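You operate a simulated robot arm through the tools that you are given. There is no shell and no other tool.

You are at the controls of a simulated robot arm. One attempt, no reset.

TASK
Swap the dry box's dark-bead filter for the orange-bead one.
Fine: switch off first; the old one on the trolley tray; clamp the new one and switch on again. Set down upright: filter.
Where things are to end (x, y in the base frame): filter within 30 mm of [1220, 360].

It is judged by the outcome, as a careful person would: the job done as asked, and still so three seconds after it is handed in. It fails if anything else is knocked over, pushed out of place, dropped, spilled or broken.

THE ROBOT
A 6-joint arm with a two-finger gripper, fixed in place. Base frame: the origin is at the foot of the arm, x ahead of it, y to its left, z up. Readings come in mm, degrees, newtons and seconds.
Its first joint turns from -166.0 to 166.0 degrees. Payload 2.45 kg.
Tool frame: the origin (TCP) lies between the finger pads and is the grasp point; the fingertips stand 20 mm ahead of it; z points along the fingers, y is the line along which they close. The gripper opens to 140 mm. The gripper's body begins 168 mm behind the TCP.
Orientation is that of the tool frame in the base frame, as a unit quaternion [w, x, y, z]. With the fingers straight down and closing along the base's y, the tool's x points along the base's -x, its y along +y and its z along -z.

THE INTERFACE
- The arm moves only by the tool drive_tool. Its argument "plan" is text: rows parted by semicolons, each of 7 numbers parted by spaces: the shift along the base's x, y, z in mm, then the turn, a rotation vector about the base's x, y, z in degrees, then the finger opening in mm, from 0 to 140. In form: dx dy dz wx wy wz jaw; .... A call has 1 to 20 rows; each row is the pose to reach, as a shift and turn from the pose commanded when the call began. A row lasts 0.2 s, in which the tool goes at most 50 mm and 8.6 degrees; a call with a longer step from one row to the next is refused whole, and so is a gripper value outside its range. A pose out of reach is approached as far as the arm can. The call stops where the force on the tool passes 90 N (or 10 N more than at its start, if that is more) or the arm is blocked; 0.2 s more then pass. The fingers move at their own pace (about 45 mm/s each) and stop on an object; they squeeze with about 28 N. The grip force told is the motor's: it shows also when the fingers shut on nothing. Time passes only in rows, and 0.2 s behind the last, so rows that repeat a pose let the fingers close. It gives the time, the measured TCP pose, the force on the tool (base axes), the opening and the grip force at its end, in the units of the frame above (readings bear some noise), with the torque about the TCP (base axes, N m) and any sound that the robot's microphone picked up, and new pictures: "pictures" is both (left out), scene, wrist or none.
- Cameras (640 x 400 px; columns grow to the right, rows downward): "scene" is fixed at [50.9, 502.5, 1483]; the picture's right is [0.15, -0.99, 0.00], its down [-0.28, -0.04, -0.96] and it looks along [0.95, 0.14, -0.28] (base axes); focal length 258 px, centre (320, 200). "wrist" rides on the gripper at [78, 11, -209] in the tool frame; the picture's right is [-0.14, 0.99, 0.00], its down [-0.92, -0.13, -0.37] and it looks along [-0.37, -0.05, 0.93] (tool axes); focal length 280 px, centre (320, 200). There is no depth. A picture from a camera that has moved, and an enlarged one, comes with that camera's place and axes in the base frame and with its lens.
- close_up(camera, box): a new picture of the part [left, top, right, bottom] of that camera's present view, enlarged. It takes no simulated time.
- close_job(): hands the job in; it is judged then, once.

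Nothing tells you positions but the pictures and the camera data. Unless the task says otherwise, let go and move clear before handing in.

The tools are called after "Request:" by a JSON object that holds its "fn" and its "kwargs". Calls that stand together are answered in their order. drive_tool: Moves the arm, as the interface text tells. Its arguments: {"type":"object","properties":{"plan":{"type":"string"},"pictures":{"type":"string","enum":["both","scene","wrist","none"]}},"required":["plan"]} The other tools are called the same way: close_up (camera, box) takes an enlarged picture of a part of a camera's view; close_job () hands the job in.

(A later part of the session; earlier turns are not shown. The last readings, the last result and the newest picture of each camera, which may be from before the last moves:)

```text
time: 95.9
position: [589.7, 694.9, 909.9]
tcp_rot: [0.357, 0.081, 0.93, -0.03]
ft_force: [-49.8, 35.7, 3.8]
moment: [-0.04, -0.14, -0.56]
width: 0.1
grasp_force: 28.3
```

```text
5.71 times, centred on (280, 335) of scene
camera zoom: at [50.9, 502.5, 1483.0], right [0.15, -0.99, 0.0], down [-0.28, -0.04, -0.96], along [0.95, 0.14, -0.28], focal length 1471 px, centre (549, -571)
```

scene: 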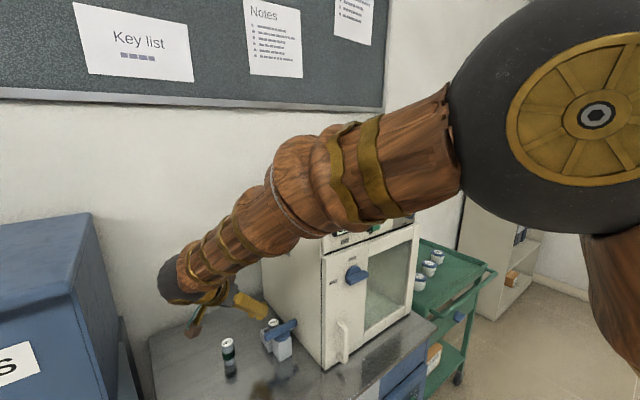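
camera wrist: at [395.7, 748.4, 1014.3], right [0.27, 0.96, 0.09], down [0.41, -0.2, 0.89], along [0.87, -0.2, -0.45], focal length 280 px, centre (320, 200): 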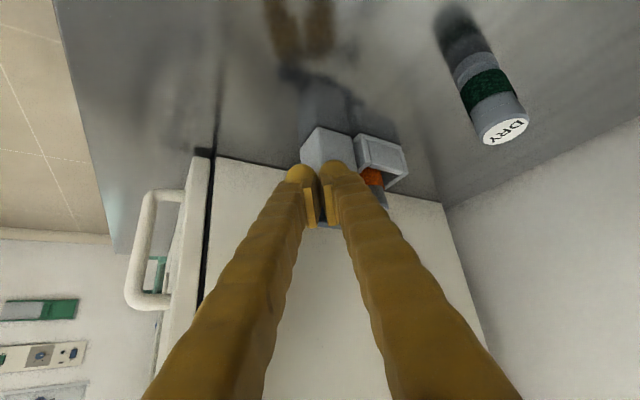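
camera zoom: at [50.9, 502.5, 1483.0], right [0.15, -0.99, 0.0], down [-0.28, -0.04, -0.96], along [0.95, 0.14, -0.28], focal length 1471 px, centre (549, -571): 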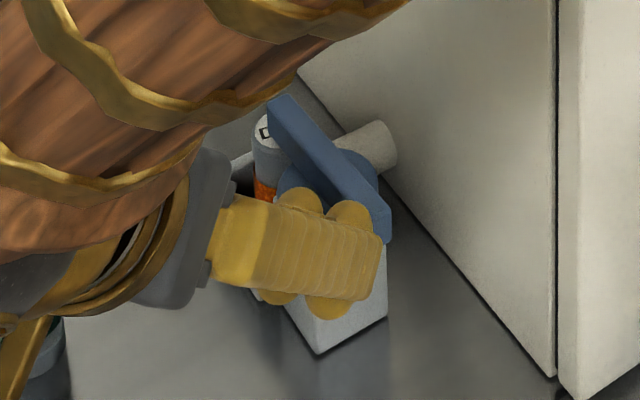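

It has met the stop (about 60 N), so the bar is fully over the filter. Backing off and rising.

Request:
{"fn": "drive_tool", "kwargs": {"plan": "-4 4 0 0 0 0 0;-12 12 0 0 0 0 0;-25 22 8 0 0 0 0;-40 30 25 0 0 0 0;-55 38 50 0 0 0 0;-70 45 80 0 0 0 0;-85 50 110 0 0 0 0"}}

Request:
{"fn": "close_up", "kwargs": {"camera": "scene", "box": [240, 300, 320, 370]}}

Request:
{"fn": "close_up", "kwargs": {"camera": "wrist", "box": [210, 60, 430, 220]}}

```text
time: 97.5
position: [509.6, 744.5, 1021.0]
tcp_rot: [0.357, 0.081, 0.93, -0.03]
ft_force: [-0.8, -0.4, 0.0]
moment: [0.01, 0.0, 0.04]
width: 0.1
grasp_force: 28.0
camera wrist: at [315.2, 788.9, 1124.8], right [0.27, 0.96, 0.09], down [0.41, -0.2, 0.89], along [0.87, -0.21, -0.45], focal length 280 px, centre (320, 200)
```

scene: 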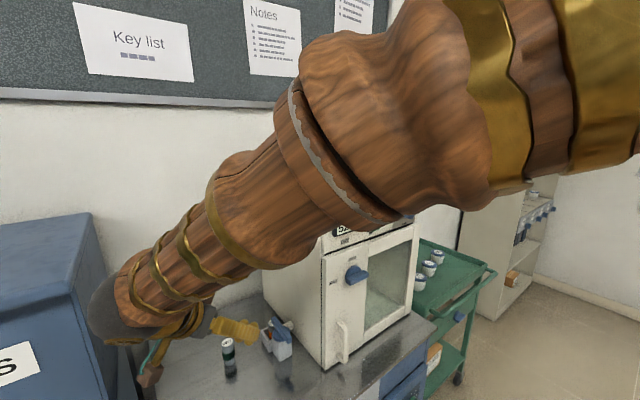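
wrist: 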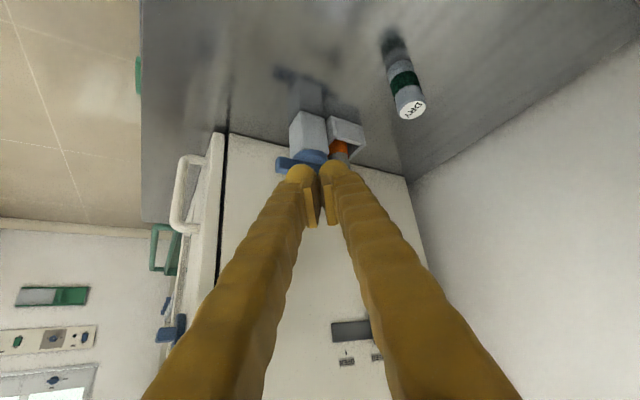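

```text
5.71 times, centred on (280, 335) of scene
camera zoom: at [50.9, 502.5, 1483.0], right [0.15, -0.99, 0.0], down [-0.28, -0.04, -0.96], along [0.95, 0.14, -0.28], focal length 1471 px, centre (549, -571)
```

zoom: 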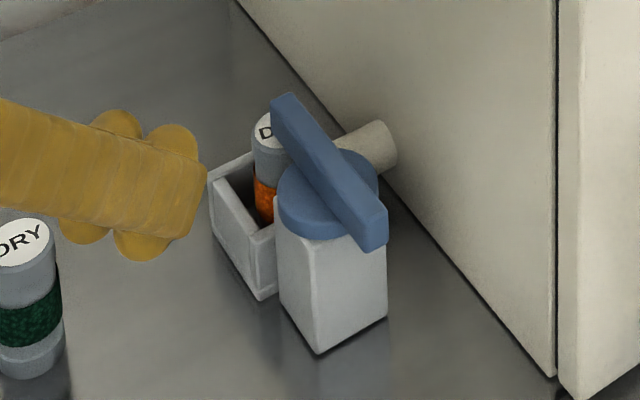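

```text
2.50 times, centred on (320, 140) of wrist
camera zoom: at [315.2, 788.9, 1124.8], right [0.27, 0.96, 0.09], down [0.41, -0.2, 0.89], along [0.87, -0.21, -0.45], focal length 701 px, centre (320, 350)
```

zoom: 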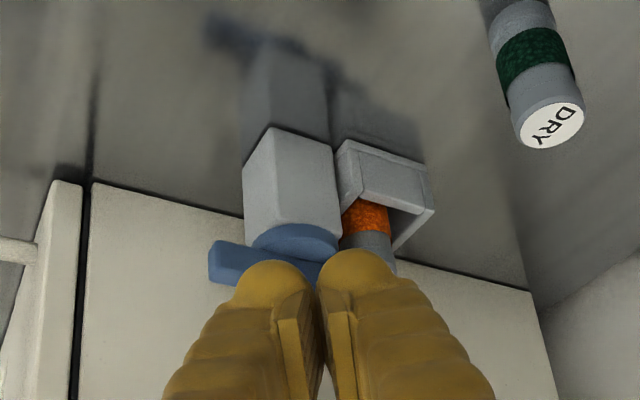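

The clamp bar is back exactly over the new filter. Next is the old filter: I'll take it with a flatter tool (about 32° below horizontal) so that I can place it on the trolley. Moving to hover above it, opening the fingers.

Request:
{"fn": "drive_tool", "kwargs": {"plan": "8 8 0 0.45 -2.7 6.6 20;22 24 -5 0.9 -5.4 13.3 40;38 44 -15 1.4 -8 19.9 55;54 64 -30 1.9 -10.7 26.5 64;72 86 -50 2.3 -13.4 33.2 64;90 106 -72 2.8 -16.1 39.8 64;90 106 -79 2.8 -16.1 39.8 64;90 106 -79 2.8 -16.1 39.8 64"}}

Request:
{"fn": "close_up", "kwargs": {"camera": "wrist", "box": [230, 40, 430, 200]}}

```text
time: 99.3
position: [597.7, 850.4, 941.1]
tcp_rot: [0.468, -0.227, 0.845, 0.126]
ft_force: [-0.1, -1.0, -1.2]
moment: [-0.02, -0.01, 0.01]
width: 64.2
grasp_force: 0.1
camera wrist: at [403.4, 749.2, 987.1], right [-0.43, 0.89, 0.12], down [0.22, -0.02, 0.98], along [0.88, 0.45, -0.18], focal length 280 px, centre (320, 200)
```

scene: 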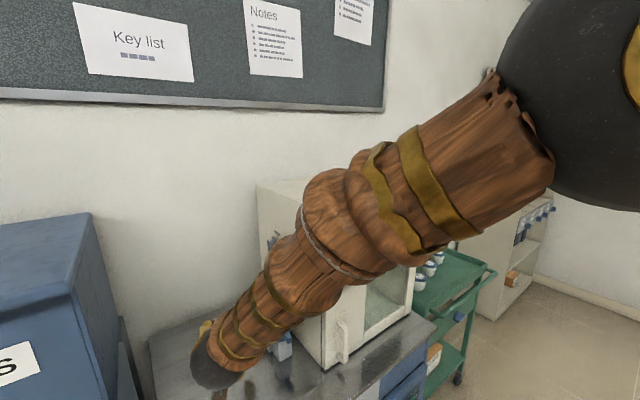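
wrist: 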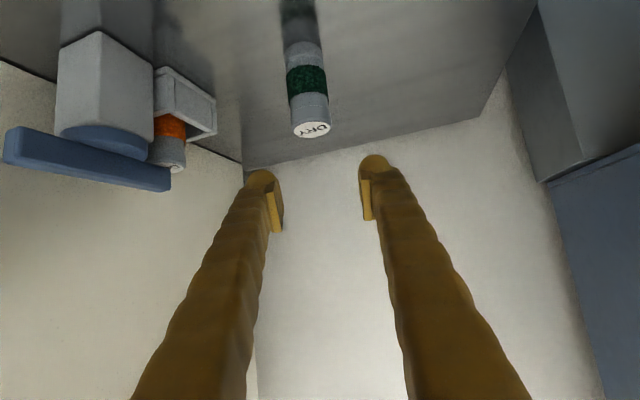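

```text
2.50 times, centred on (330, 120) of wrist
camera zoom: at [403.4, 749.2, 987.1], right [-0.43, 0.89, 0.12], down [0.22, -0.02, 0.98], along [0.88, 0.45, -0.18], focal length 701 px, centre (295, 400)
```

zoom: 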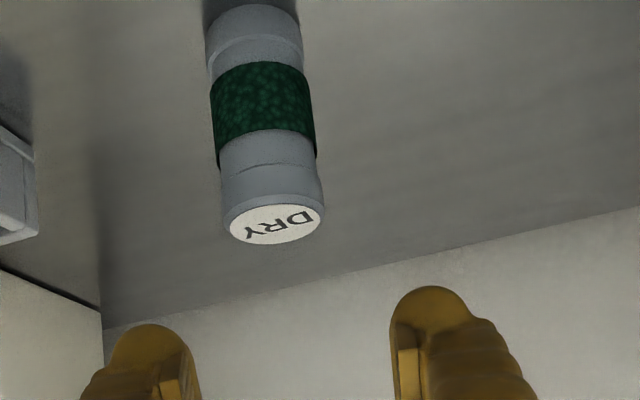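

Request:
{"fn": "drive_tool", "kwargs": {"plan": "4 1.5 -10 0 0 0 64;4 1.5 -28 0 0 0 64;4 1.5 -45 0 0 0 64;4 1.5 -58 0 0 0 64;4 1.5 -69 0 0 0 64;4 1.5 -69 0 0 0 64", "pictures": "wrist"}}

Request:
{"fn": "close_up", "kwargs": {"camera": "wrist", "box": [230, 80, 430, 240]}}

Request:
{"fn": "close_up", "kwargs": {"camera": "scene", "box": [170, 300, 310, 400]}}

```text
time: 100.7
position: [601.1, 851.0, 871.2]
tcp_rot: [0.468, -0.228, 0.845, 0.126]
ft_force: [-0.7, -1.0, -0.3]
moment: [0.02, 0.01, 0.0]
width: 63.8
grasp_force: 0.1
camera wrist: at [406.2, 750.5, 917.9], right [-0.43, 0.89, 0.12], down [0.22, -0.02, 0.98], along [0.88, 0.45, -0.18], focal length 280 px, centre (320, 200)
```

wrist: 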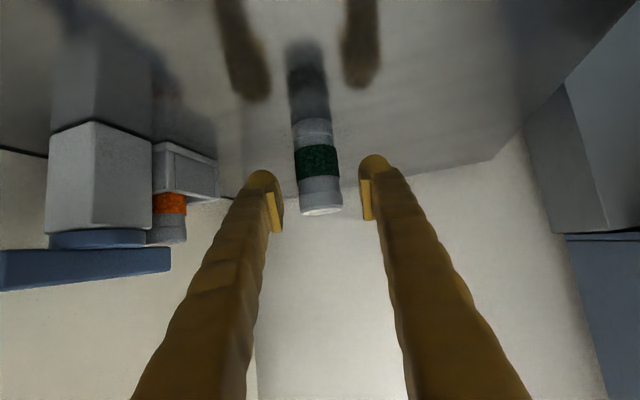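

```text
2.50 times, centred on (330, 160) of wrist
camera zoom: at [406.2, 750.5, 917.9], right [-0.43, 0.89, 0.12], down [0.22, -0.02, 0.98], along [0.88, 0.45, -0.18], focal length 701 px, centre (295, 300)
```

zoom: 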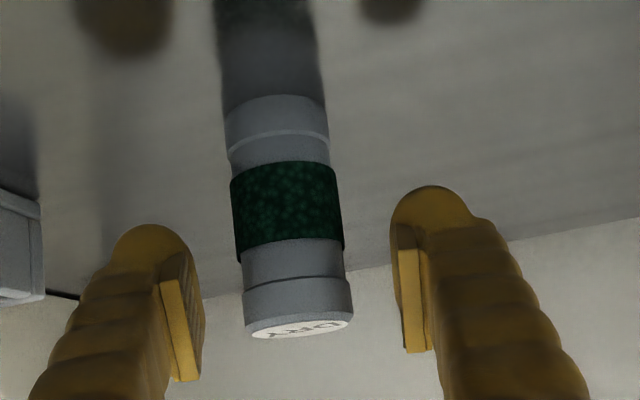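

```text
4.00 times, centred on (240, 350) of scene
camera zoom: at [50.9, 502.5, 1483.0], right [0.15, -0.99, 0.0], down [-0.28, -0.04, -0.96], along [0.95, 0.14, -0.28], focal length 1030 px, centre (640, -400)
```

zoom: 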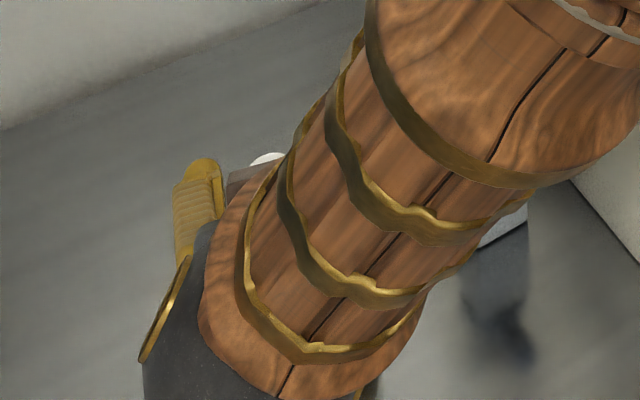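

The filter is centred between the pads. Gripping and lifting.

Request:
{"fn": "drive_tool", "kwargs": {"plan": "0 0 0 0 0 0 45;0 0 0 0 0 0 25;0 0 0 0 0 0 10;0 0 0 0 0 0 10;0 0 0 0 0 0 10", "pictures": "none"}}

Request:
{"fn": "drive_tool", "kwargs": {"plan": "0 0 4 0 0 0 10;0 0 12 0 0 0 10;0 0 30 0 0 0 10;0 0 55 0 0 0 10;0 0 85 0 0 0 10;0 0 115 0 0 0 10;0 0 140 0 0 0 10"}}

Request:
{"fn": "close_up", "kwargs": {"camera": "wrist", "box": [230, 80, 430, 240]}}

```text
time: 101.9
position: [601.3, 850.7, 871.6]
tcp_rot: [0.468, -0.227, 0.844, 0.126]
ft_force: [0.2, 0.0, -0.6]
moment: [0.0, 0.01, -0.01]
width: 30.2
grasp_force: 28.0
```

```text
time: 103.5
position: [601.8, 850.9, 1011.2]
tcp_rot: [0.469, -0.227, 0.844, 0.126]
ft_force: [0.2, -0.6, -0.8]
moment: [0.02, -0.03, -0.02]
width: 30.4
grasp_force: 28.2
camera wrist: at [406.5, 749.7, 1056.5], right [-0.43, 0.89, 0.12], down [0.22, -0.02, 0.98], along [0.88, 0.45, -0.18], focal length 280 px, centre (320, 200)
```

scene: 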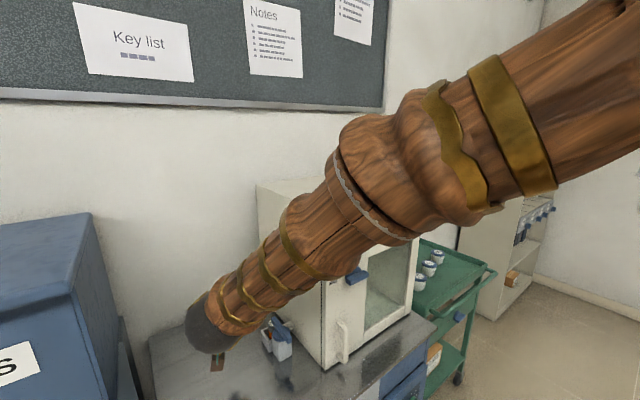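
wrist: 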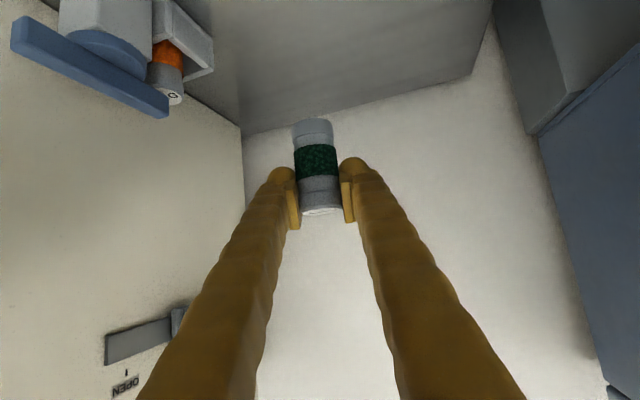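

```text
2.50 times, centred on (330, 160) of wrist
camera zoom: at [406.5, 749.7, 1056.5], right [-0.43, 0.89, 0.12], down [0.22, -0.02, 0.98], along [0.88, 0.45, -0.18], focal length 701 px, centre (295, 300)
```

zoom: 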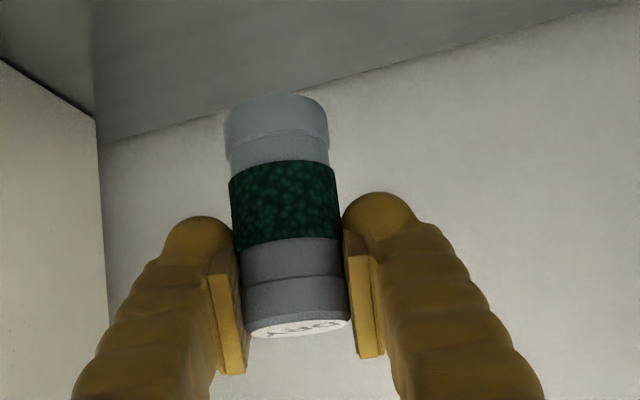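

The old filter is held upright with a flatter tool. I'll carry it back from the box and around its front toward the trolley, keeping it level and well away from the door.

Request:
{"fn": "drive_tool", "kwargs": {"plan": "-15 -18 6 0 0 0 10;-36 -45 12 0 0 0 10;-58 -72 18 0 0 0 10;-80 -99 24 0 0 0 10;-102 -126 30 0 0 0 10;-125 -153 36 0 0 0 10;-148 -182 42 0 0 0 10;-172 -211 49 0 0 0 10;-155 -241 45 0 0 0.5 10;-138 -271 41 0 0 1 10;-120 -301 37 0 0 1.5 10;-102 -331 34 0 0 2 10"}}

```text
time: 105.4
position: [451.6, 633.1, 934.7]
tcp_rot: [0.426, -0.249, 0.868, 0.06]
ft_force: [-0.4, 0.7, -1.9]
moment: [0.02, -0.02, -0.02]
width: 30.2
grasp_force: 27.6
stopped in row 9: the arm was blocked; the commanded pose is now the measured one
camera wrist: at [258.5, 545.6, 1006.6], right [-0.41, 0.91, 0.0], down [0.27, 0.12, 0.95], along [0.87, 0.39, -0.3], focal length 280 px, centre (320, 200)
```

scene: 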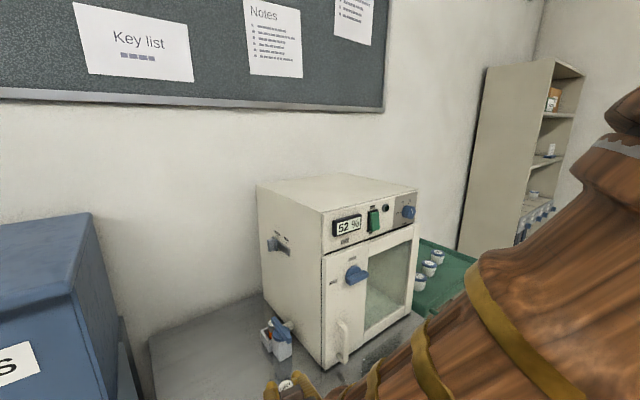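
wrist: 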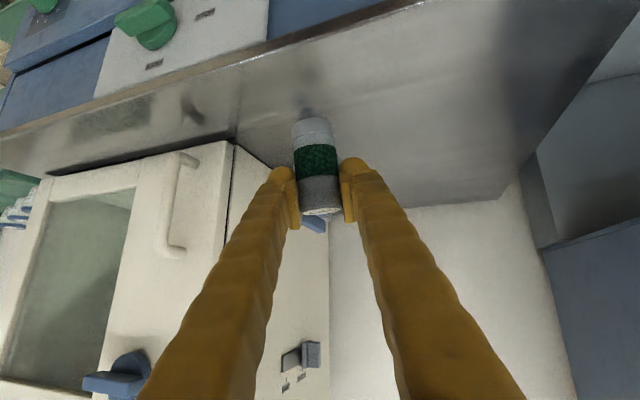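

The arm reported being blocked with the tool lower than intended, though there is no force on the tool and the filter is still held. I'll hold still and re-read the state.

Request:
{"fn": "drive_tool", "kwargs": {"plan": "0 0 0 0 0 0 10;0 0 0 0 0 0 10"}}

```text
time: 106.0
position: [450.3, 633.6, 934.4]
tcp_rot: [0.426, -0.251, 0.867, 0.061]
ft_force: [-0.6, 0.4, -1.0]
moment: [0.01, -0.02, -0.03]
width: 30.5
grasp_force: 28.0
camera wrist: at [257.5, 545.9, 1006.7], right [-0.41, 0.91, 0.0], down [0.27, 0.13, 0.95], along [0.87, 0.39, -0.3], focal length 280 px, centre (320, 200)
```

scene: 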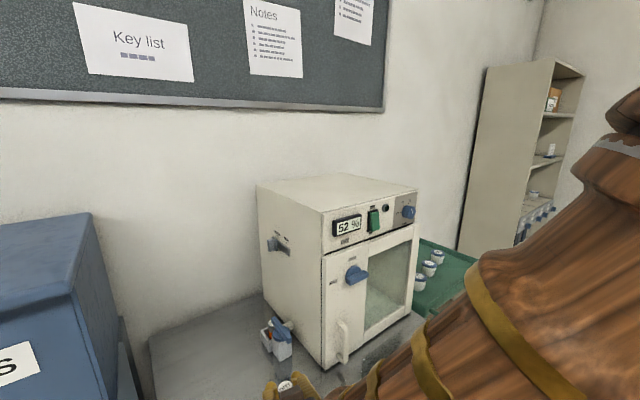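
wrist: 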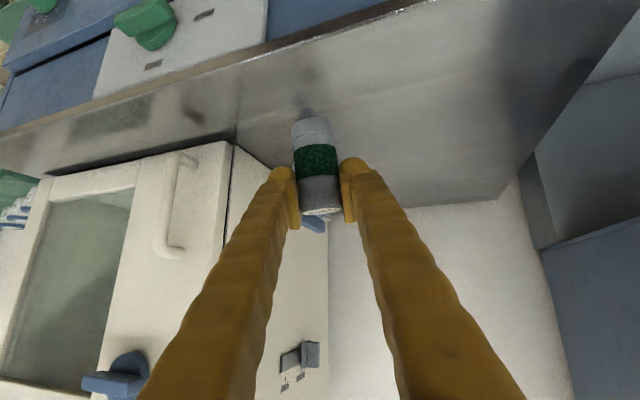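

Request:
{"fn": "drive_tool", "kwargs": {"plan": "0 0 10 0 0 0 10;0 0 25 0 0 0 10;0 0 40 0 0 0 10", "pictures": "none"}}

```text
time: 107.0
position: [466.6, 627.2, 946.2]
tcp_rot: [0.415, -0.247, 0.875, 0.041]
ft_force: [0.1, 0.3, -0.3]
moment: [-0.01, -0.02, 0.02]
width: 30.2
grasp_force: 28.5
stopped in row 3: the arm was blocked; the commanded pose is now the measured one
```

Request:
{"fn": "drive_tool", "kwargs": {"plan": "10 10 0 0 0 0 10;20 22 0 0 0 0 10;30 35 0 0 0 0 10", "pictures": "none"}}

```text
time: 107.8
position: [493.7, 660.8, 954.0]
tcp_rot: [0.417, -0.247, 0.873, 0.045]
ft_force: [0.5, 0.4, -0.8]
moment: [0.0, 0.02, 0.02]
width: 30.3
grasp_force: 27.9
```

Request:
{"fn": "drive_tool", "kwargs": {"plan": "5 8 15 0 0 0 10;10 15 30 0 0 0 10;15 20 50 0 0 0 10;15 20 70 0 0 0 10"}}

```text
time: 108.8
position: [509.7, 682.1, 1022.6]
tcp_rot: [0.417, -0.247, 0.874, 0.044]
ft_force: [1.3, 0.5, -1.3]
moment: [0.01, 0.01, -0.01]
width: 30.0
grasp_force: 28.5
camera wrist: at [314.7, 601.0, 1099.6], right [-0.39, 0.92, -0.02], down [0.29, 0.15, 0.95], along [0.87, 0.36, -0.32], focal length 280 px, centre (320, 200)
```

scene: 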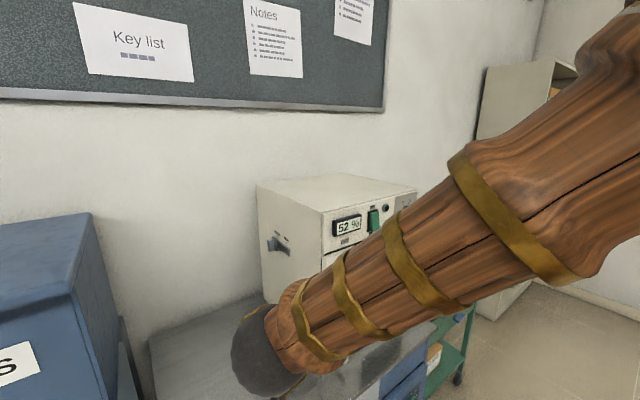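
wrist: 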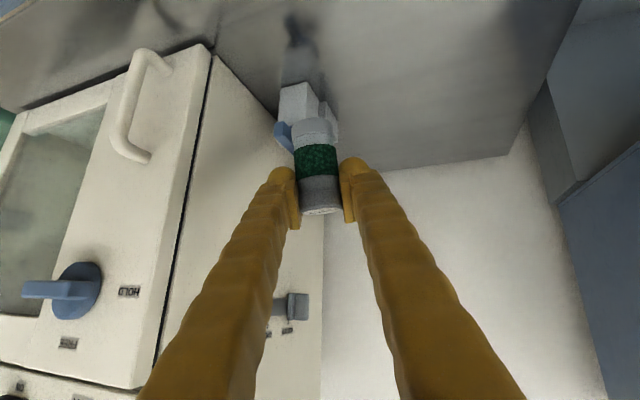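

The arm seems unable to fold back that far on this side. Instead I'll swing the wrist to the other side of the forearm here on the left, then carry the filter over the top of the box. First I'll level the filter at a more extended spot.

Request:
{"fn": "drive_tool", "kwargs": {"plan": "8 20 -8 2.7 -0.9 1.85 10;15 40 -18 5.4 -1.8 3.7 10;22 60 -32 8.2 -2.8 5.5 10;30 78 -46 10.9 -3.7 7.4 10;30 78 -52 10.9 -3.7 7.4 10"}}

```text
time: 110.0
position: [539.0, 759.8, 970.9]
tcp_rot: [0.463, -0.265, 0.833, 0.147]
ft_force: [-1.1, -0.9, -0.5]
moment: [0.01, 0.02, -0.03]
width: 30.4
grasp_force: 28.5
camera wrist: at [353.2, 641.9, 1016.5], right [-0.51, 0.85, 0.12], down [0.22, 0.0, 0.98], along [0.83, 0.52, -0.18], focal length 280 px, centre (320, 200)
```

scene: 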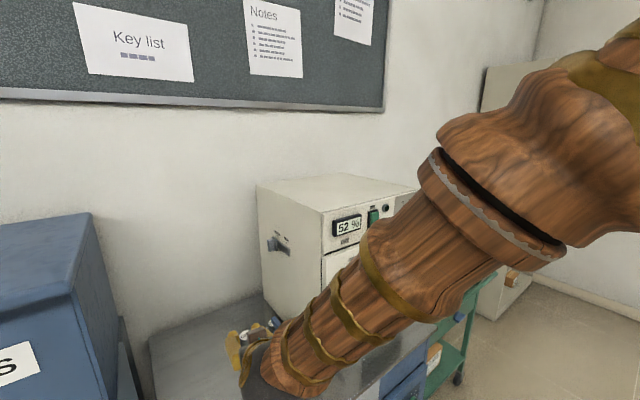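
wrist: 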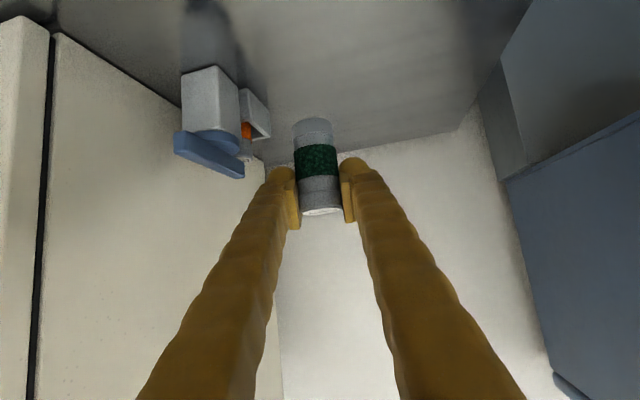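

Level again. Now I'll turn the tool about the vertical, with the filter staying put, so that the wrist passes to the left side of the forearm.

Request:
{"fn": "drive_tool", "kwargs": {"plan": "0 0 0 0 0 5 10;0 0 0 0 0 10 10;0 0 0 0 0 15 10;0 0 0 0 0 20 10;0 0 0 0 0 25 10;0 0 0 0 0 30 10;0 0 0 0 0 35 10;0 0 0 0 0 40 10;0 0 0 0 0 45 10"}}

```text
time: 112.0
position: [537.4, 760.2, 970.3]
tcp_rot: [0.37, -0.564, 0.669, 0.312]
ft_force: [-0.5, 0.4, -1.3]
moment: [0.01, -0.02, 0.01]
width: 30.5
grasp_force: 28.0
camera wrist: at [490.5, 545.6, 1015.2], right [-0.96, 0.24, 0.12], down [0.16, 0.15, 0.98], along [0.22, 0.96, -0.18], focal length 280 px, centre (320, 200)
```

scene: 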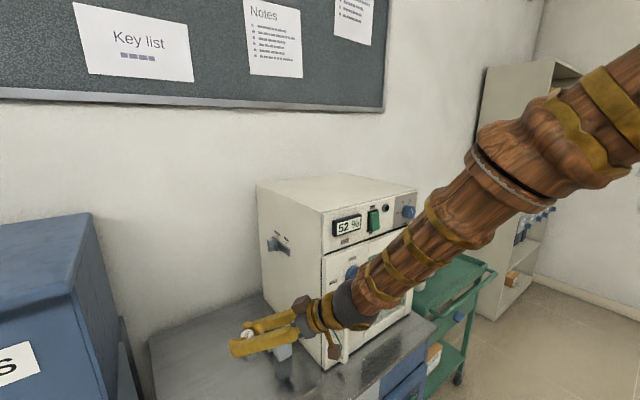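
wrist: 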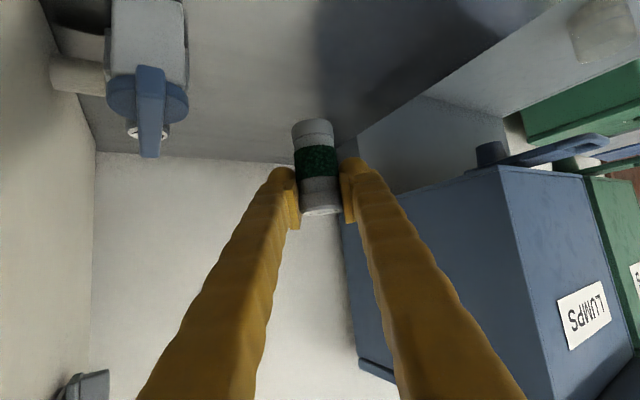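

The wrist is now on the left side of the forearm and the filter is upright. Next I'll raise it well above the box top.

Request:
{"fn": "drive_tool", "kwargs": {"plan": "0 0 30 0 0 0 10;0 0 70 0 0 0 10;0 0 115 0 0 0 10;0 0 160 0 0 0 10;0 0 205 0 0 0 10;0 0 250 0 0 0 10;0 0 295 0 0 0 10;0 0 340 0 0 0 10;0 0 380 0 0 0 10;0 0 410 0 0 0 10;0 0 430 0 0 0 10"}}

```text
time: 114.4
position: [552.0, 758.7, 1384.7]
tcp_rot: [0.365, -0.56, 0.676, 0.31]
ft_force: [-0.6, 0.0, -1.0]
moment: [0.0, 0.03, 0.01]
width: 30.4
grasp_force: 28.5
camera wrist: at [501.9, 546.5, 1433.7], right [-0.96, 0.25, 0.12], down [0.17, 0.16, 0.97], along [0.22, 0.95, -0.2], focal length 280 px, centre (320, 200)
```

scene: 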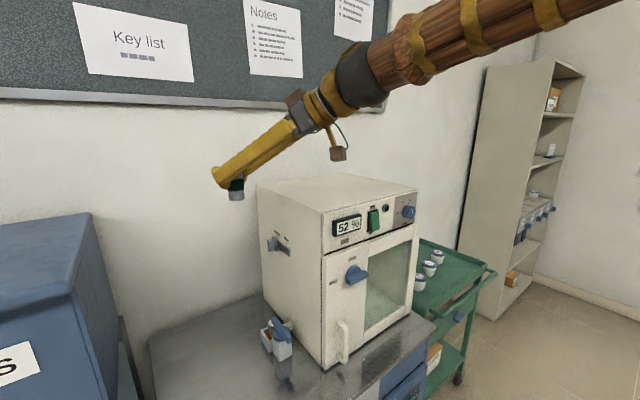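
wrist: 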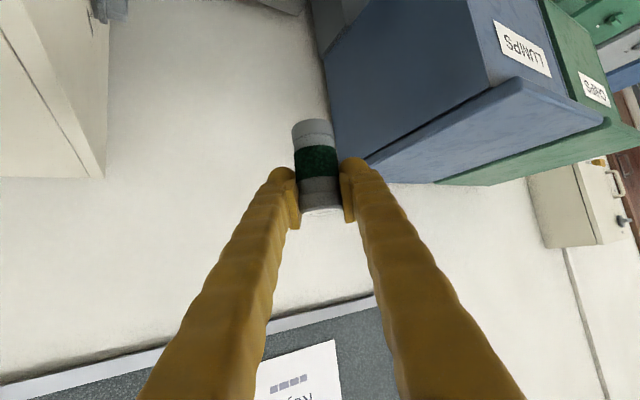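

Request:
{"fn": "drive_tool", "kwargs": {"plan": "0 0 0 0 0 0 10;0 0 0 0 0 0 10", "pictures": "none"}}

```text
time: 115.0
position: [552.5, 760.0, 1384.5]
tcp_rot: [0.366, -0.56, 0.675, 0.31]
ft_force: [-0.5, 0.5, 0.0]
moment: [0.06, 0.01, -0.04]
width: 30.2
grasp_force: 28.2
```

Request:
{"fn": "drive_tool", "kwargs": {"plan": "0 0 8 0 0 0 10;0 0 16 0 0 0 10;0 0 16 0 0 0 10", "pictures": "none"}}

```text
time: 115.8
position: [552.3, 760.3, 1401.5]
tcp_rot: [0.366, -0.56, 0.676, 0.31]
ft_force: [0.4, -0.2, -0.7]
moment: [-0.01, 0.01, 0.0]
width: 30.2
grasp_force: 27.7
```

Moves are exact when they are slower. Now I'll swing about the base over the top of the box, with the filter bottom about 70 mm above the lid.

Request:
{"fn": "drive_tool", "kwargs": {"plan": "28.7 -22 0 0 0 -2.2 10;56.6 -44.9 0 0 0 -4.4 10;83.6 -68.7 0 0 0 -6.6 10;109.7 -93.6 0 0 0 -8.8 10;134.8 -119.6 0 0 0 -11 10;158.9 -146.4 0 0 0 -13.2 10;181.9 -174.1 0 0 0 -15.4 10;203.9 -202.8 0 0 0 -17.6 10;224.8 -232.2 0 0 0 -19.8 10;244.4 -262.5 0 0 0 -22 10;263 -293.4 0 0 0 -24.2 10;280.3 -325 0 0 0 -26.4 10;296.4 -357.3 0 0 0 -28.6 10;311.2 -390.2 0 0 0 -30.8 10;324.8 -423.6 0 0 0 -33 10;337 -457.5 0 0 0 -35.2 10;348 -491.9 0 0 0 -37.4 10;357.7 -526.6 0 0 0 -39.6 10;366 -561.8 0 0 0 -41.8 10;372.9 -597.2 0 0 0 -44 10"}}

```text
time: 120.0
position: [913.9, 161.7, 1417.5]
tcp_rot: [0.461, -0.272, 0.831, 0.151]
ft_force: [0.4, 0.2, -0.8]
moment: [0.02, 0.04, 0.04]
width: 30.5
grasp_force: 27.6
camera wrist: at [730.4, 39.7, 1463.0], right [-0.53, 0.84, 0.12], down [0.22, 0.0, 0.98], along [0.82, 0.54, -0.18], focal length 280 px, centre (320, 200)
```

scene: 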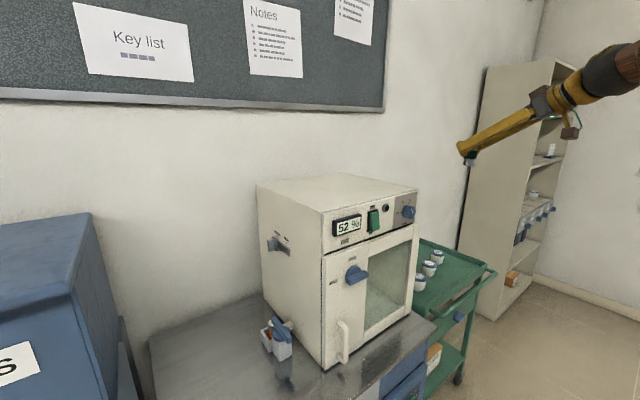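
wrist: 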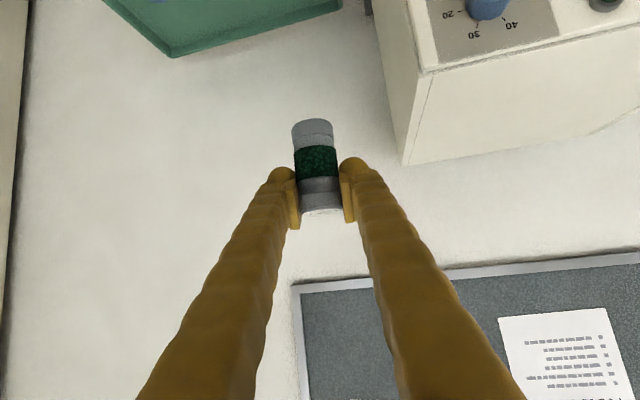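

Right of the box now, with the filter still upright. I'll descend, then extend over the trolley.

Request:
{"fn": "drive_tool", "kwargs": {"plan": "0 0 -15 0 0 0 10;0 0 -40 0 0 0 10;0 0 -68 0 0 0 10;0 0 -96 0 0 0 10;0 0 -124 0 0 0 10;0 0 -152 0 0 0 10;0 0 -180 0 0 0 10;0 0 -208 0 0 0 10;0 0 -236 0 0 0 10;0 0 -260 0 0 0 10;0 0 -270 0 0 0 10", "pictures": "none"}}

Request:
{"fn": "drive_tool", "kwargs": {"plan": "12 8 -6 0 0 0 10;32 21 -16 0 0 0 10;54 35 -27 0 0 0 10;76 49 -38 0 0 0 10;98 63 -49 0 0 0 10;120 77 -60 0 0 0 10;142 91 -71 0 0 0 10;164 106 -82 0 0 0 10;186 120 -93 0 0 0 10;208 134 -104 0 0 0 10;230 148 -115 0 0 0 10;252 162 -126 0 0 0 10;274 177 -137 0 0 0 10;290 187 -145 0 0 0 10;298 193 -150 0 0 0 10"}}

```text
time: 122.4
position: [911.7, 162.3, 1147.0]
tcp_rot: [0.462, -0.271, 0.831, 0.151]
ft_force: [0.2, -1.0, -0.1]
moment: [-0.04, 0.04, -0.02]
width: 30.4
grasp_force: 28.1
```

```text
time: 125.6
position: [1209.3, 357.9, 995.2]
tcp_rot: [0.462, -0.272, 0.831, 0.15]
ft_force: [-0.5, -0.1, -0.7]
moment: [-0.01, 0.0, 0.0]
width: 30.3
grasp_force: 28.0
camera wrist: at [1025.8, 236.3, 1041.3], right [-0.53, 0.84, 0.12], down [0.22, 0.0, 0.98], along [0.82, 0.54, -0.18], focal length 280 px, centre (320, 200)
```

scene: 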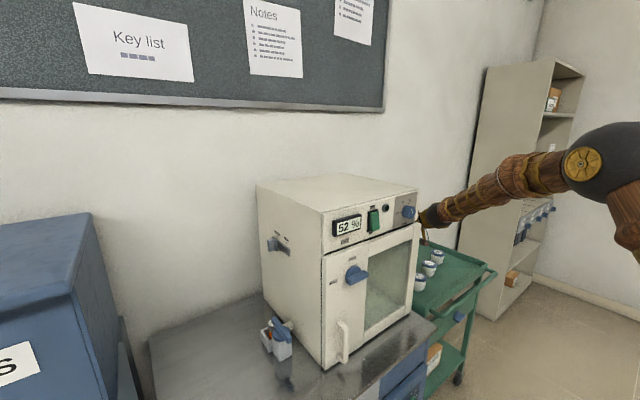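
wrist: 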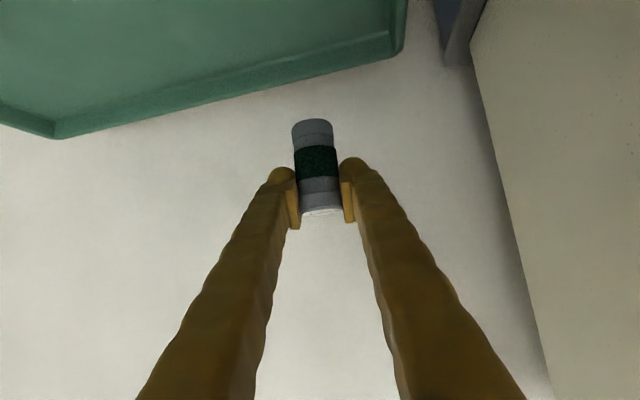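

I'm over the target area at (1209, 358). I'll trim the position, turn 4° away from the nearest tin, and start down.

Request:
{"fn": "drive_tool", "kwargs": {"plan": "3 0.5 -5 0 0 -2 10;7 1 -20 0 0 -4 10;7 1 -40 0 0 -4 10;7 1 -60 0 0 -4 10;7 1 -80 0 0 -4 10;7 1 -100 0 0 -4 10;7 1 -112 0 0 -4 10"}}

Request:
{"fn": "close_up", "kwargs": {"camera": "scene", "box": [390, 190, 510, 300]}}

```text
time: 127.2
position: [1215.6, 356.8, 884.0]
tcp_rot: [0.466, -0.243, 0.84, 0.135]
ft_force: [0.7, 0.0, -0.1]
moment: [-0.02, 0.03, -0.01]
width: 30.5
grasp_force: 28.0
camera wrist: at [1024.6, 249.5, 929.6], right [-0.47, 0.88, 0.12], down [0.22, -0.02, 0.98], along [0.86, 0.48, -0.18], focal length 280 px, centre (320, 200)
```

scene: 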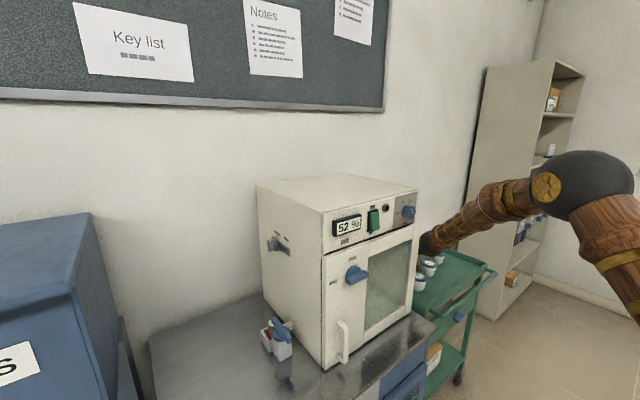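
wrist: 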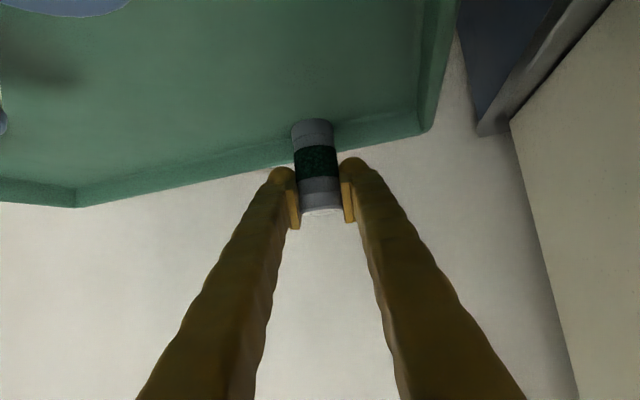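

```text
3.64 times, centred on (450, 245) of scene
camera zoom: at [50.9, 502.5, 1483.0], right [0.15, -0.99, 0.0], down [-0.28, -0.04, -0.96], along [0.95, 0.14, -0.28], focal length 936 px, centre (-153, 36)
```

zoom: 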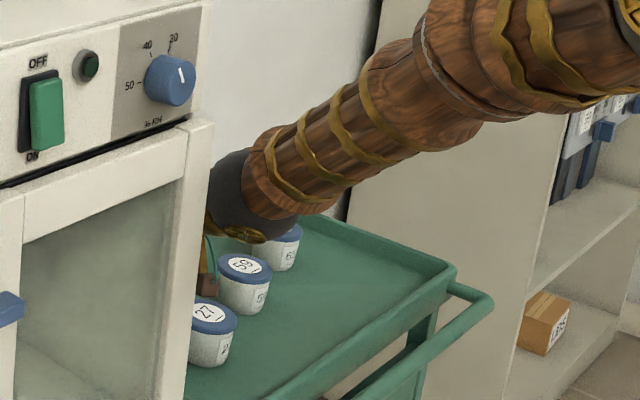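

Over the tray, clear of the rims and tins. Lowering in small steps.

Request:
{"fn": "drive_tool", "kwargs": {"plan": "0 0 -6 0 0 0 10;0 0 -12 0 0 0 10;0 0 -17 0 0 0 10;0 0 -21 0 0 0 10", "pictures": "wrist"}}

Request:
{"fn": "close_up", "kwargs": {"camera": "wrist", "box": [220, 60, 420, 220]}}

Request:
{"fn": "close_up", "kwargs": {"camera": "scene", "box": [400, 230, 470, 300]}}

```text
time: 128.2
position: [1217.4, 356.8, 861.9]
tcp_rot: [0.467, -0.242, 0.84, 0.134]
ft_force: [0.1, -0.2, -0.8]
moment: [0.0, 0.02, 0.03]
width: 30.4
grasp_force: 28.0
camera wrist: at [1025.2, 249.1, 908.0], right [-0.47, 0.88, 0.12], down [0.22, -0.02, 0.98], along [0.86, 0.48, -0.18], focal length 280 px, centre (320, 200)
```

wrist: 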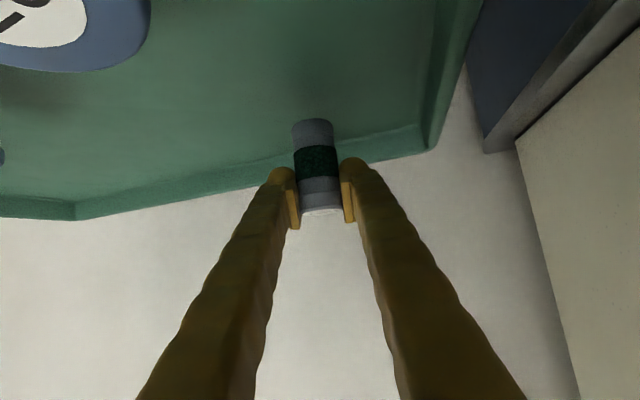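

```text
2.50 times, centred on (320, 140) of wrist
camera zoom: at [1025.2, 249.1, 908.0], right [-0.47, 0.88, 0.12], down [0.22, -0.02, 0.98], along [0.86, 0.48, -0.18], focal length 701 px, centre (320, 350)
```

zoom: 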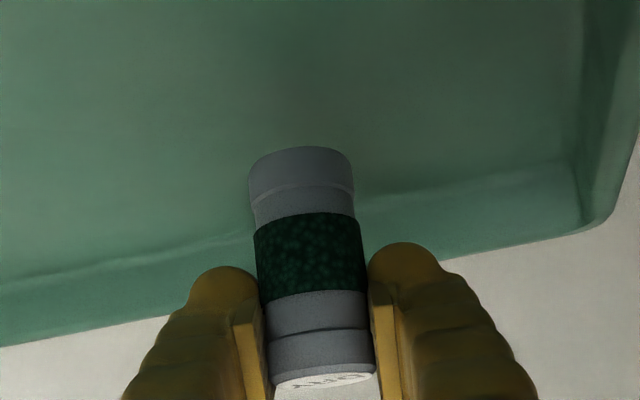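

```text
5.71 times, centred on (435, 265) of scene
camera zoom: at [50.9, 502.5, 1483.0], right [0.15, -0.99, 0.0], down [-0.28, -0.04, -0.96], along [0.95, 0.14, -0.28], focal length 1471 px, centre (-337, -171)
```

zoom: 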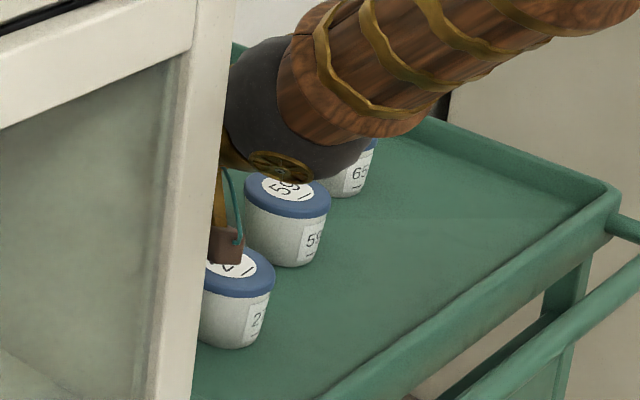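

Request:
{"fn": "drive_tool", "kwargs": {"plan": "0 0 -3 0 0 0 10;0 0 -6 0 0 0 10;0 0 -8 0 0 0 10", "pictures": "none"}}

```text
time: 129.0
position: [1217.7, 356.2, 853.3]
tcp_rot: [0.466, -0.243, 0.84, 0.134]
ft_force: [0.4, 1.2, -0.8]
moment: [0.0, -0.03, 0.01]
width: 30.5
grasp_force: 27.8
```

Request:
{"fn": "drive_tool", "kwargs": {"plan": "0 0 -2 0 0 0 10;0 0 -4 0 0 0 10", "pictures": "wrist"}}

Request:
{"fn": "close_up", "kwargs": {"camera": "wrist", "box": [220, 60, 420, 220]}}

Request:
{"fn": "close_up", "kwargs": {"camera": "scene", "box": [400, 230, 470, 300]}}

```text
time: 129.6
position: [1217.4, 356.0, 849.1]
tcp_rot: [0.466, -0.242, 0.84, 0.134]
ft_force: [-0.3, -0.1, -0.5]
moment: [0.0, 0.0, -0.02]
width: 30.4
grasp_force: 28.3
camera wrist: at [1024.9, 248.1, 896.3], right [-0.47, 0.88, 0.12], down [0.22, -0.02, 0.98], along [0.86, 0.48, -0.18], focal length 280 px, centre (320, 200)
```

wrist: 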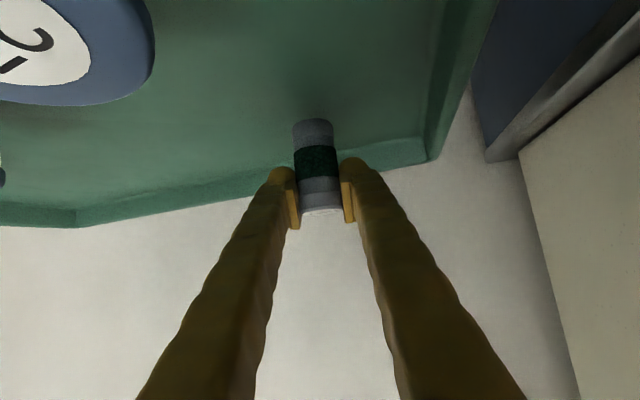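

```text
2.50 times, centred on (320, 140) of wrist
camera zoom: at [1024.9, 248.1, 896.3], right [-0.47, 0.88, 0.12], down [0.22, -0.02, 0.98], along [0.86, 0.48, -0.18], focal length 701 px, centre (320, 350)
```

zoom: 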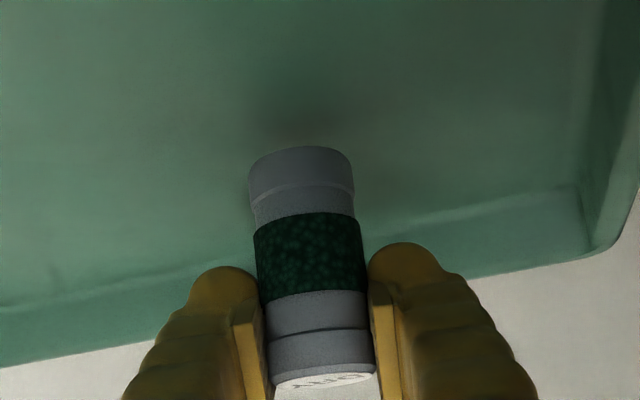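

```text
5.71 times, centred on (435, 265) of scene
camera zoom: at [50.9, 502.5, 1483.0], right [0.15, -0.99, 0.0], down [-0.28, -0.04, -0.96], along [0.95, 0.14, -0.28], focal length 1471 px, centre (-337, -171)
```

zoom: 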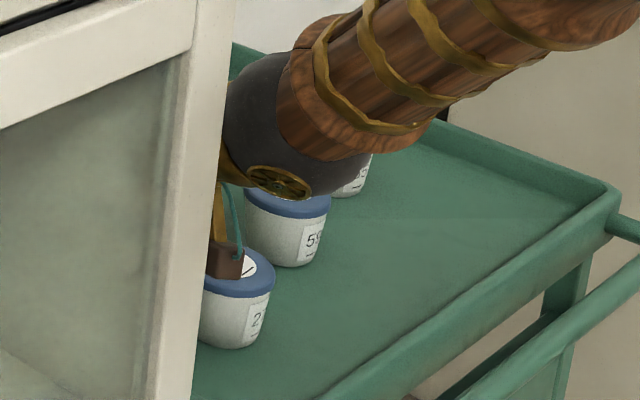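

Request:
{"fn": "drive_tool", "kwargs": {"plan": "0 0 -1.5 0 0 0 10;0 0 -3 0 0 0 10;0 0 -4.5 0 0 0 10", "pictures": "none"}}

```text
time: 130.4
position: [1216.9, 356.5, 847.5]
tcp_rot: [0.467, -0.242, 0.84, 0.135]
ft_force: [0.1, -0.8, -1.8]
moment: [0.01, 0.01, -0.01]
width: 30.1
grasp_force: 28.2
```

Request:
{"fn": "drive_tool", "kwargs": {"plan": "0 0 0 0 0 0 10;0 0 0 0 0 0 10", "pictures": "scene"}}

Request:
{"fn": "close_up", "kwargs": {"camera": "scene", "box": [400, 225, 460, 295]}}

Request:
{"fn": "close_up", "kwargs": {"camera": "wrist", "box": [220, 60, 420, 220]}}

```text
time: 131.0
position: [1216.6, 355.5, 846.8]
tcp_rot: [0.466, -0.242, 0.84, 0.134]
ft_force: [-0.4, 0.6, -0.7]
moment: [0.02, 0.0, 0.01]
width: 30.0
grasp_force: 27.7
```

scene: 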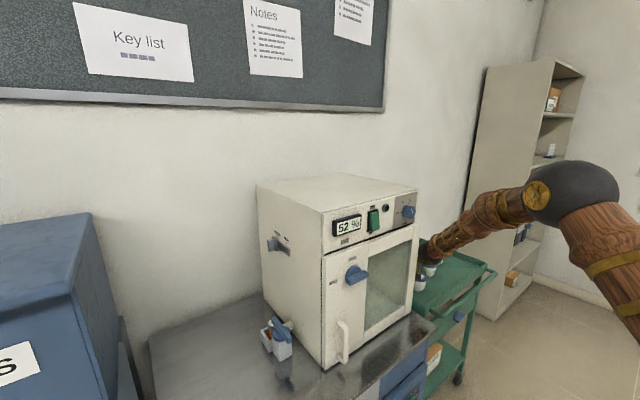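

```text
5.71 times, centred on (430, 260) of scene
camera zoom: at [50.9, 502.5, 1483.0], right [0.15, -0.99, 0.0], down [-0.28, -0.04, -0.96], along [0.95, 0.14, -0.28], focal length 1471 px, centre (-309, -143)
```

zoom: 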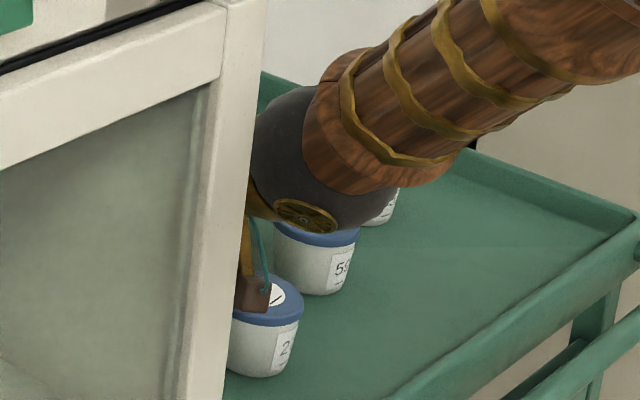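

```text
2.50 times, centred on (320, 140) of wrist
camera zoom: at [1025.6, 248.6, 892.0], right [-0.47, 0.88, 0.12], down [0.22, -0.02, 0.98], along [0.86, 0.48, -0.18], focal length 701 px, centre (320, 350)
```

zoom: 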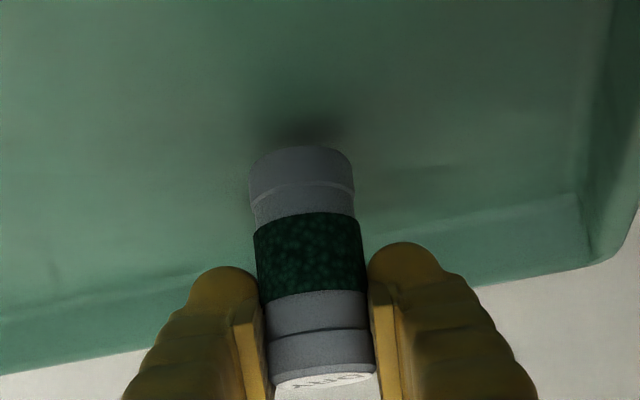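

The camera pose shows that it did move as commanded (the readings are just noisy), and the contact shadow is closing in. Continuing down.

Request:
{"fn": "drive_tool", "kwargs": {"plan": "0 0 -1 0 0 0 10;0 0 -2 0 0 0 10;0 0 -3 0 0 0 10", "pictures": "none"}}

Request:
{"fn": "close_up", "kwargs": {"camera": "wrist", "box": [220, 60, 420, 220]}}

```text
time: 131.8
position: [1217.8, 356.7, 843.6]
tcp_rot: [0.467, -0.242, 0.84, 0.134]
ft_force: [0.8, 0.2, -1.7]
moment: [0.0, -0.01, 0.01]
width: 30.2
grasp_force: 28.2
```

```text
2.50 times, centred on (320, 140) of wrist
camera zoom: at [1025.3, 249.3, 889.2], right [-0.47, 0.88, 0.12], down [0.22, -0.02, 0.98], along [0.86, 0.48, -0.18], focal length 701 px, centre (320, 350)
```

zoom: 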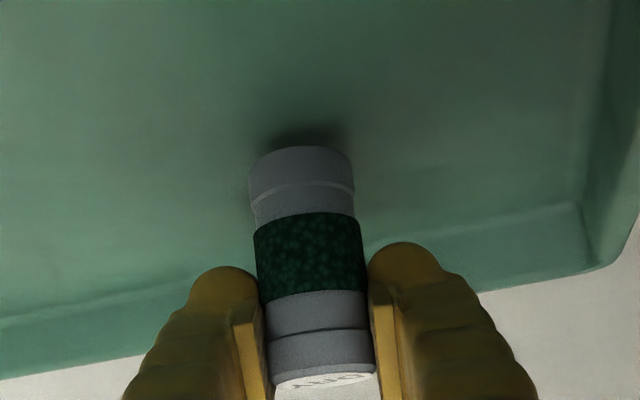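

Request:
{"fn": "drive_tool", "kwargs": {"plan": "0 0 -1 0 0 0 10;0 0 -2 0 0 0 10;0 0 -3 0 0 0 10", "pictures": "none"}}

Request:
{"fn": "close_up", "kwargs": {"camera": "wrist", "box": [220, 60, 420, 220]}}

```text
time: 132.6
position: [1216.2, 356.9, 840.2]
tcp_rot: [0.467, -0.242, 0.84, 0.134]
ft_force: [0.4, -0.1, -1.1]
moment: [0.0, 0.01, 0.0]
width: 30.4
grasp_force: 27.3
```

```text
2.50 times, centred on (320, 140) of wrist
camera zoom: at [1024.9, 249.5, 885.9], right [-0.47, 0.88, 0.12], down [0.22, -0.02, 0.98], along [0.86, 0.48, -0.18], focal length 701 px, centre (320, 350)
```

zoom: 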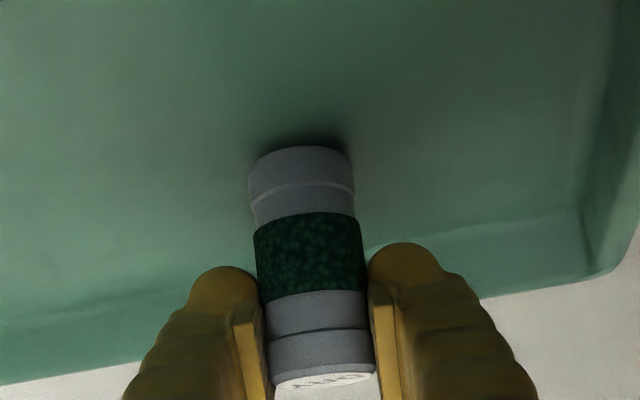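

Request:
{"fn": "drive_tool", "kwargs": {"plan": "0 0 -1 0 0 0 10;0 0 -2 0 0 0 10", "pictures": "none"}}

```text
time: 133.2
position: [1216.7, 356.9, 838.2]
tcp_rot: [0.466, -0.242, 0.84, 0.135]
ft_force: [1.0, -0.2, -0.7]
moment: [-0.01, -0.03, -0.01]
width: 30.4
grasp_force: 27.8
```

Request:
{"fn": "drive_tool", "kwargs": {"plan": "0 0 -1 0 0 0 10;0 0 -2 0 0 0 10", "pictures": "none"}}

Request:
{"fn": "close_up", "kwargs": {"camera": "wrist", "box": [220, 60, 420, 220]}}

Request:
{"fn": "close_up", "kwargs": {"camera": "wrist", "box": [0, 0, 200, 200]}}

```text
time: 133.8
position: [1216.7, 357.5, 835.9]
tcp_rot: [0.466, -0.242, 0.84, 0.134]
ft_force: [0.2, -0.6, -1.2]
moment: [0.03, -0.03, -0.01]
width: 30.2
grasp_force: 27.9
```

```text
2.50 times, centred on (320, 140) of wrist
camera zoom: at [1025.2, 248.8, 882.6], right [-0.47, 0.88, 0.12], down [0.22, -0.02, 0.98], along [0.86, 0.48, -0.18], focal length 701 px, centre (320, 350)
```

zoom: 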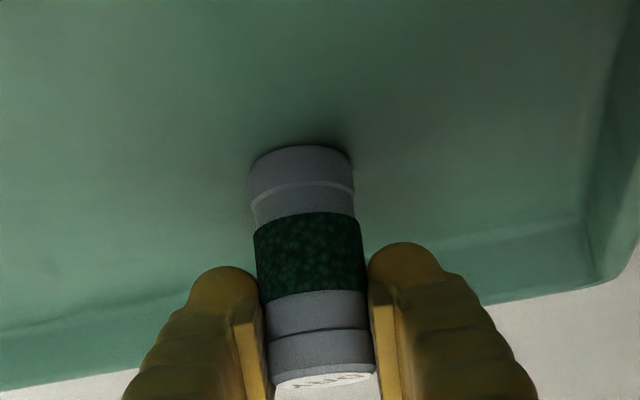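

```text
2.00 times, centred on (100, 100) of wrist
camera zoom: at [1025.2, 248.8, 882.6], right [-0.47, 0.88, 0.12], down [0.22, -0.02, 0.98], along [0.86, 0.48, -0.18], focal length 561 px, centre (760, 400)
```

zoom: 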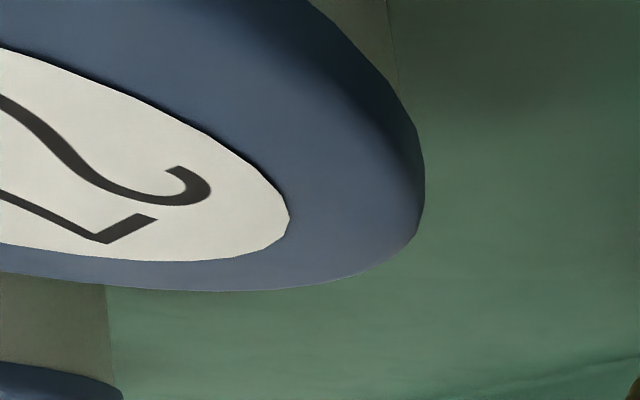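

Request:
{"fn": "drive_tool", "kwargs": {"plan": "0 0 -1 0 0 0 10;0 0 -2 0 0 0 10", "pictures": "none"}}

```text
time: 134.4
position: [1217.7, 356.1, 835.9]
tcp_rot: [0.467, -0.242, 0.84, 0.134]
ft_force: [-0.4, -0.9, 6.1]
moment: [-0.02, 0.0, 0.0]
width: 30.3
grasp_force: 27.8
```

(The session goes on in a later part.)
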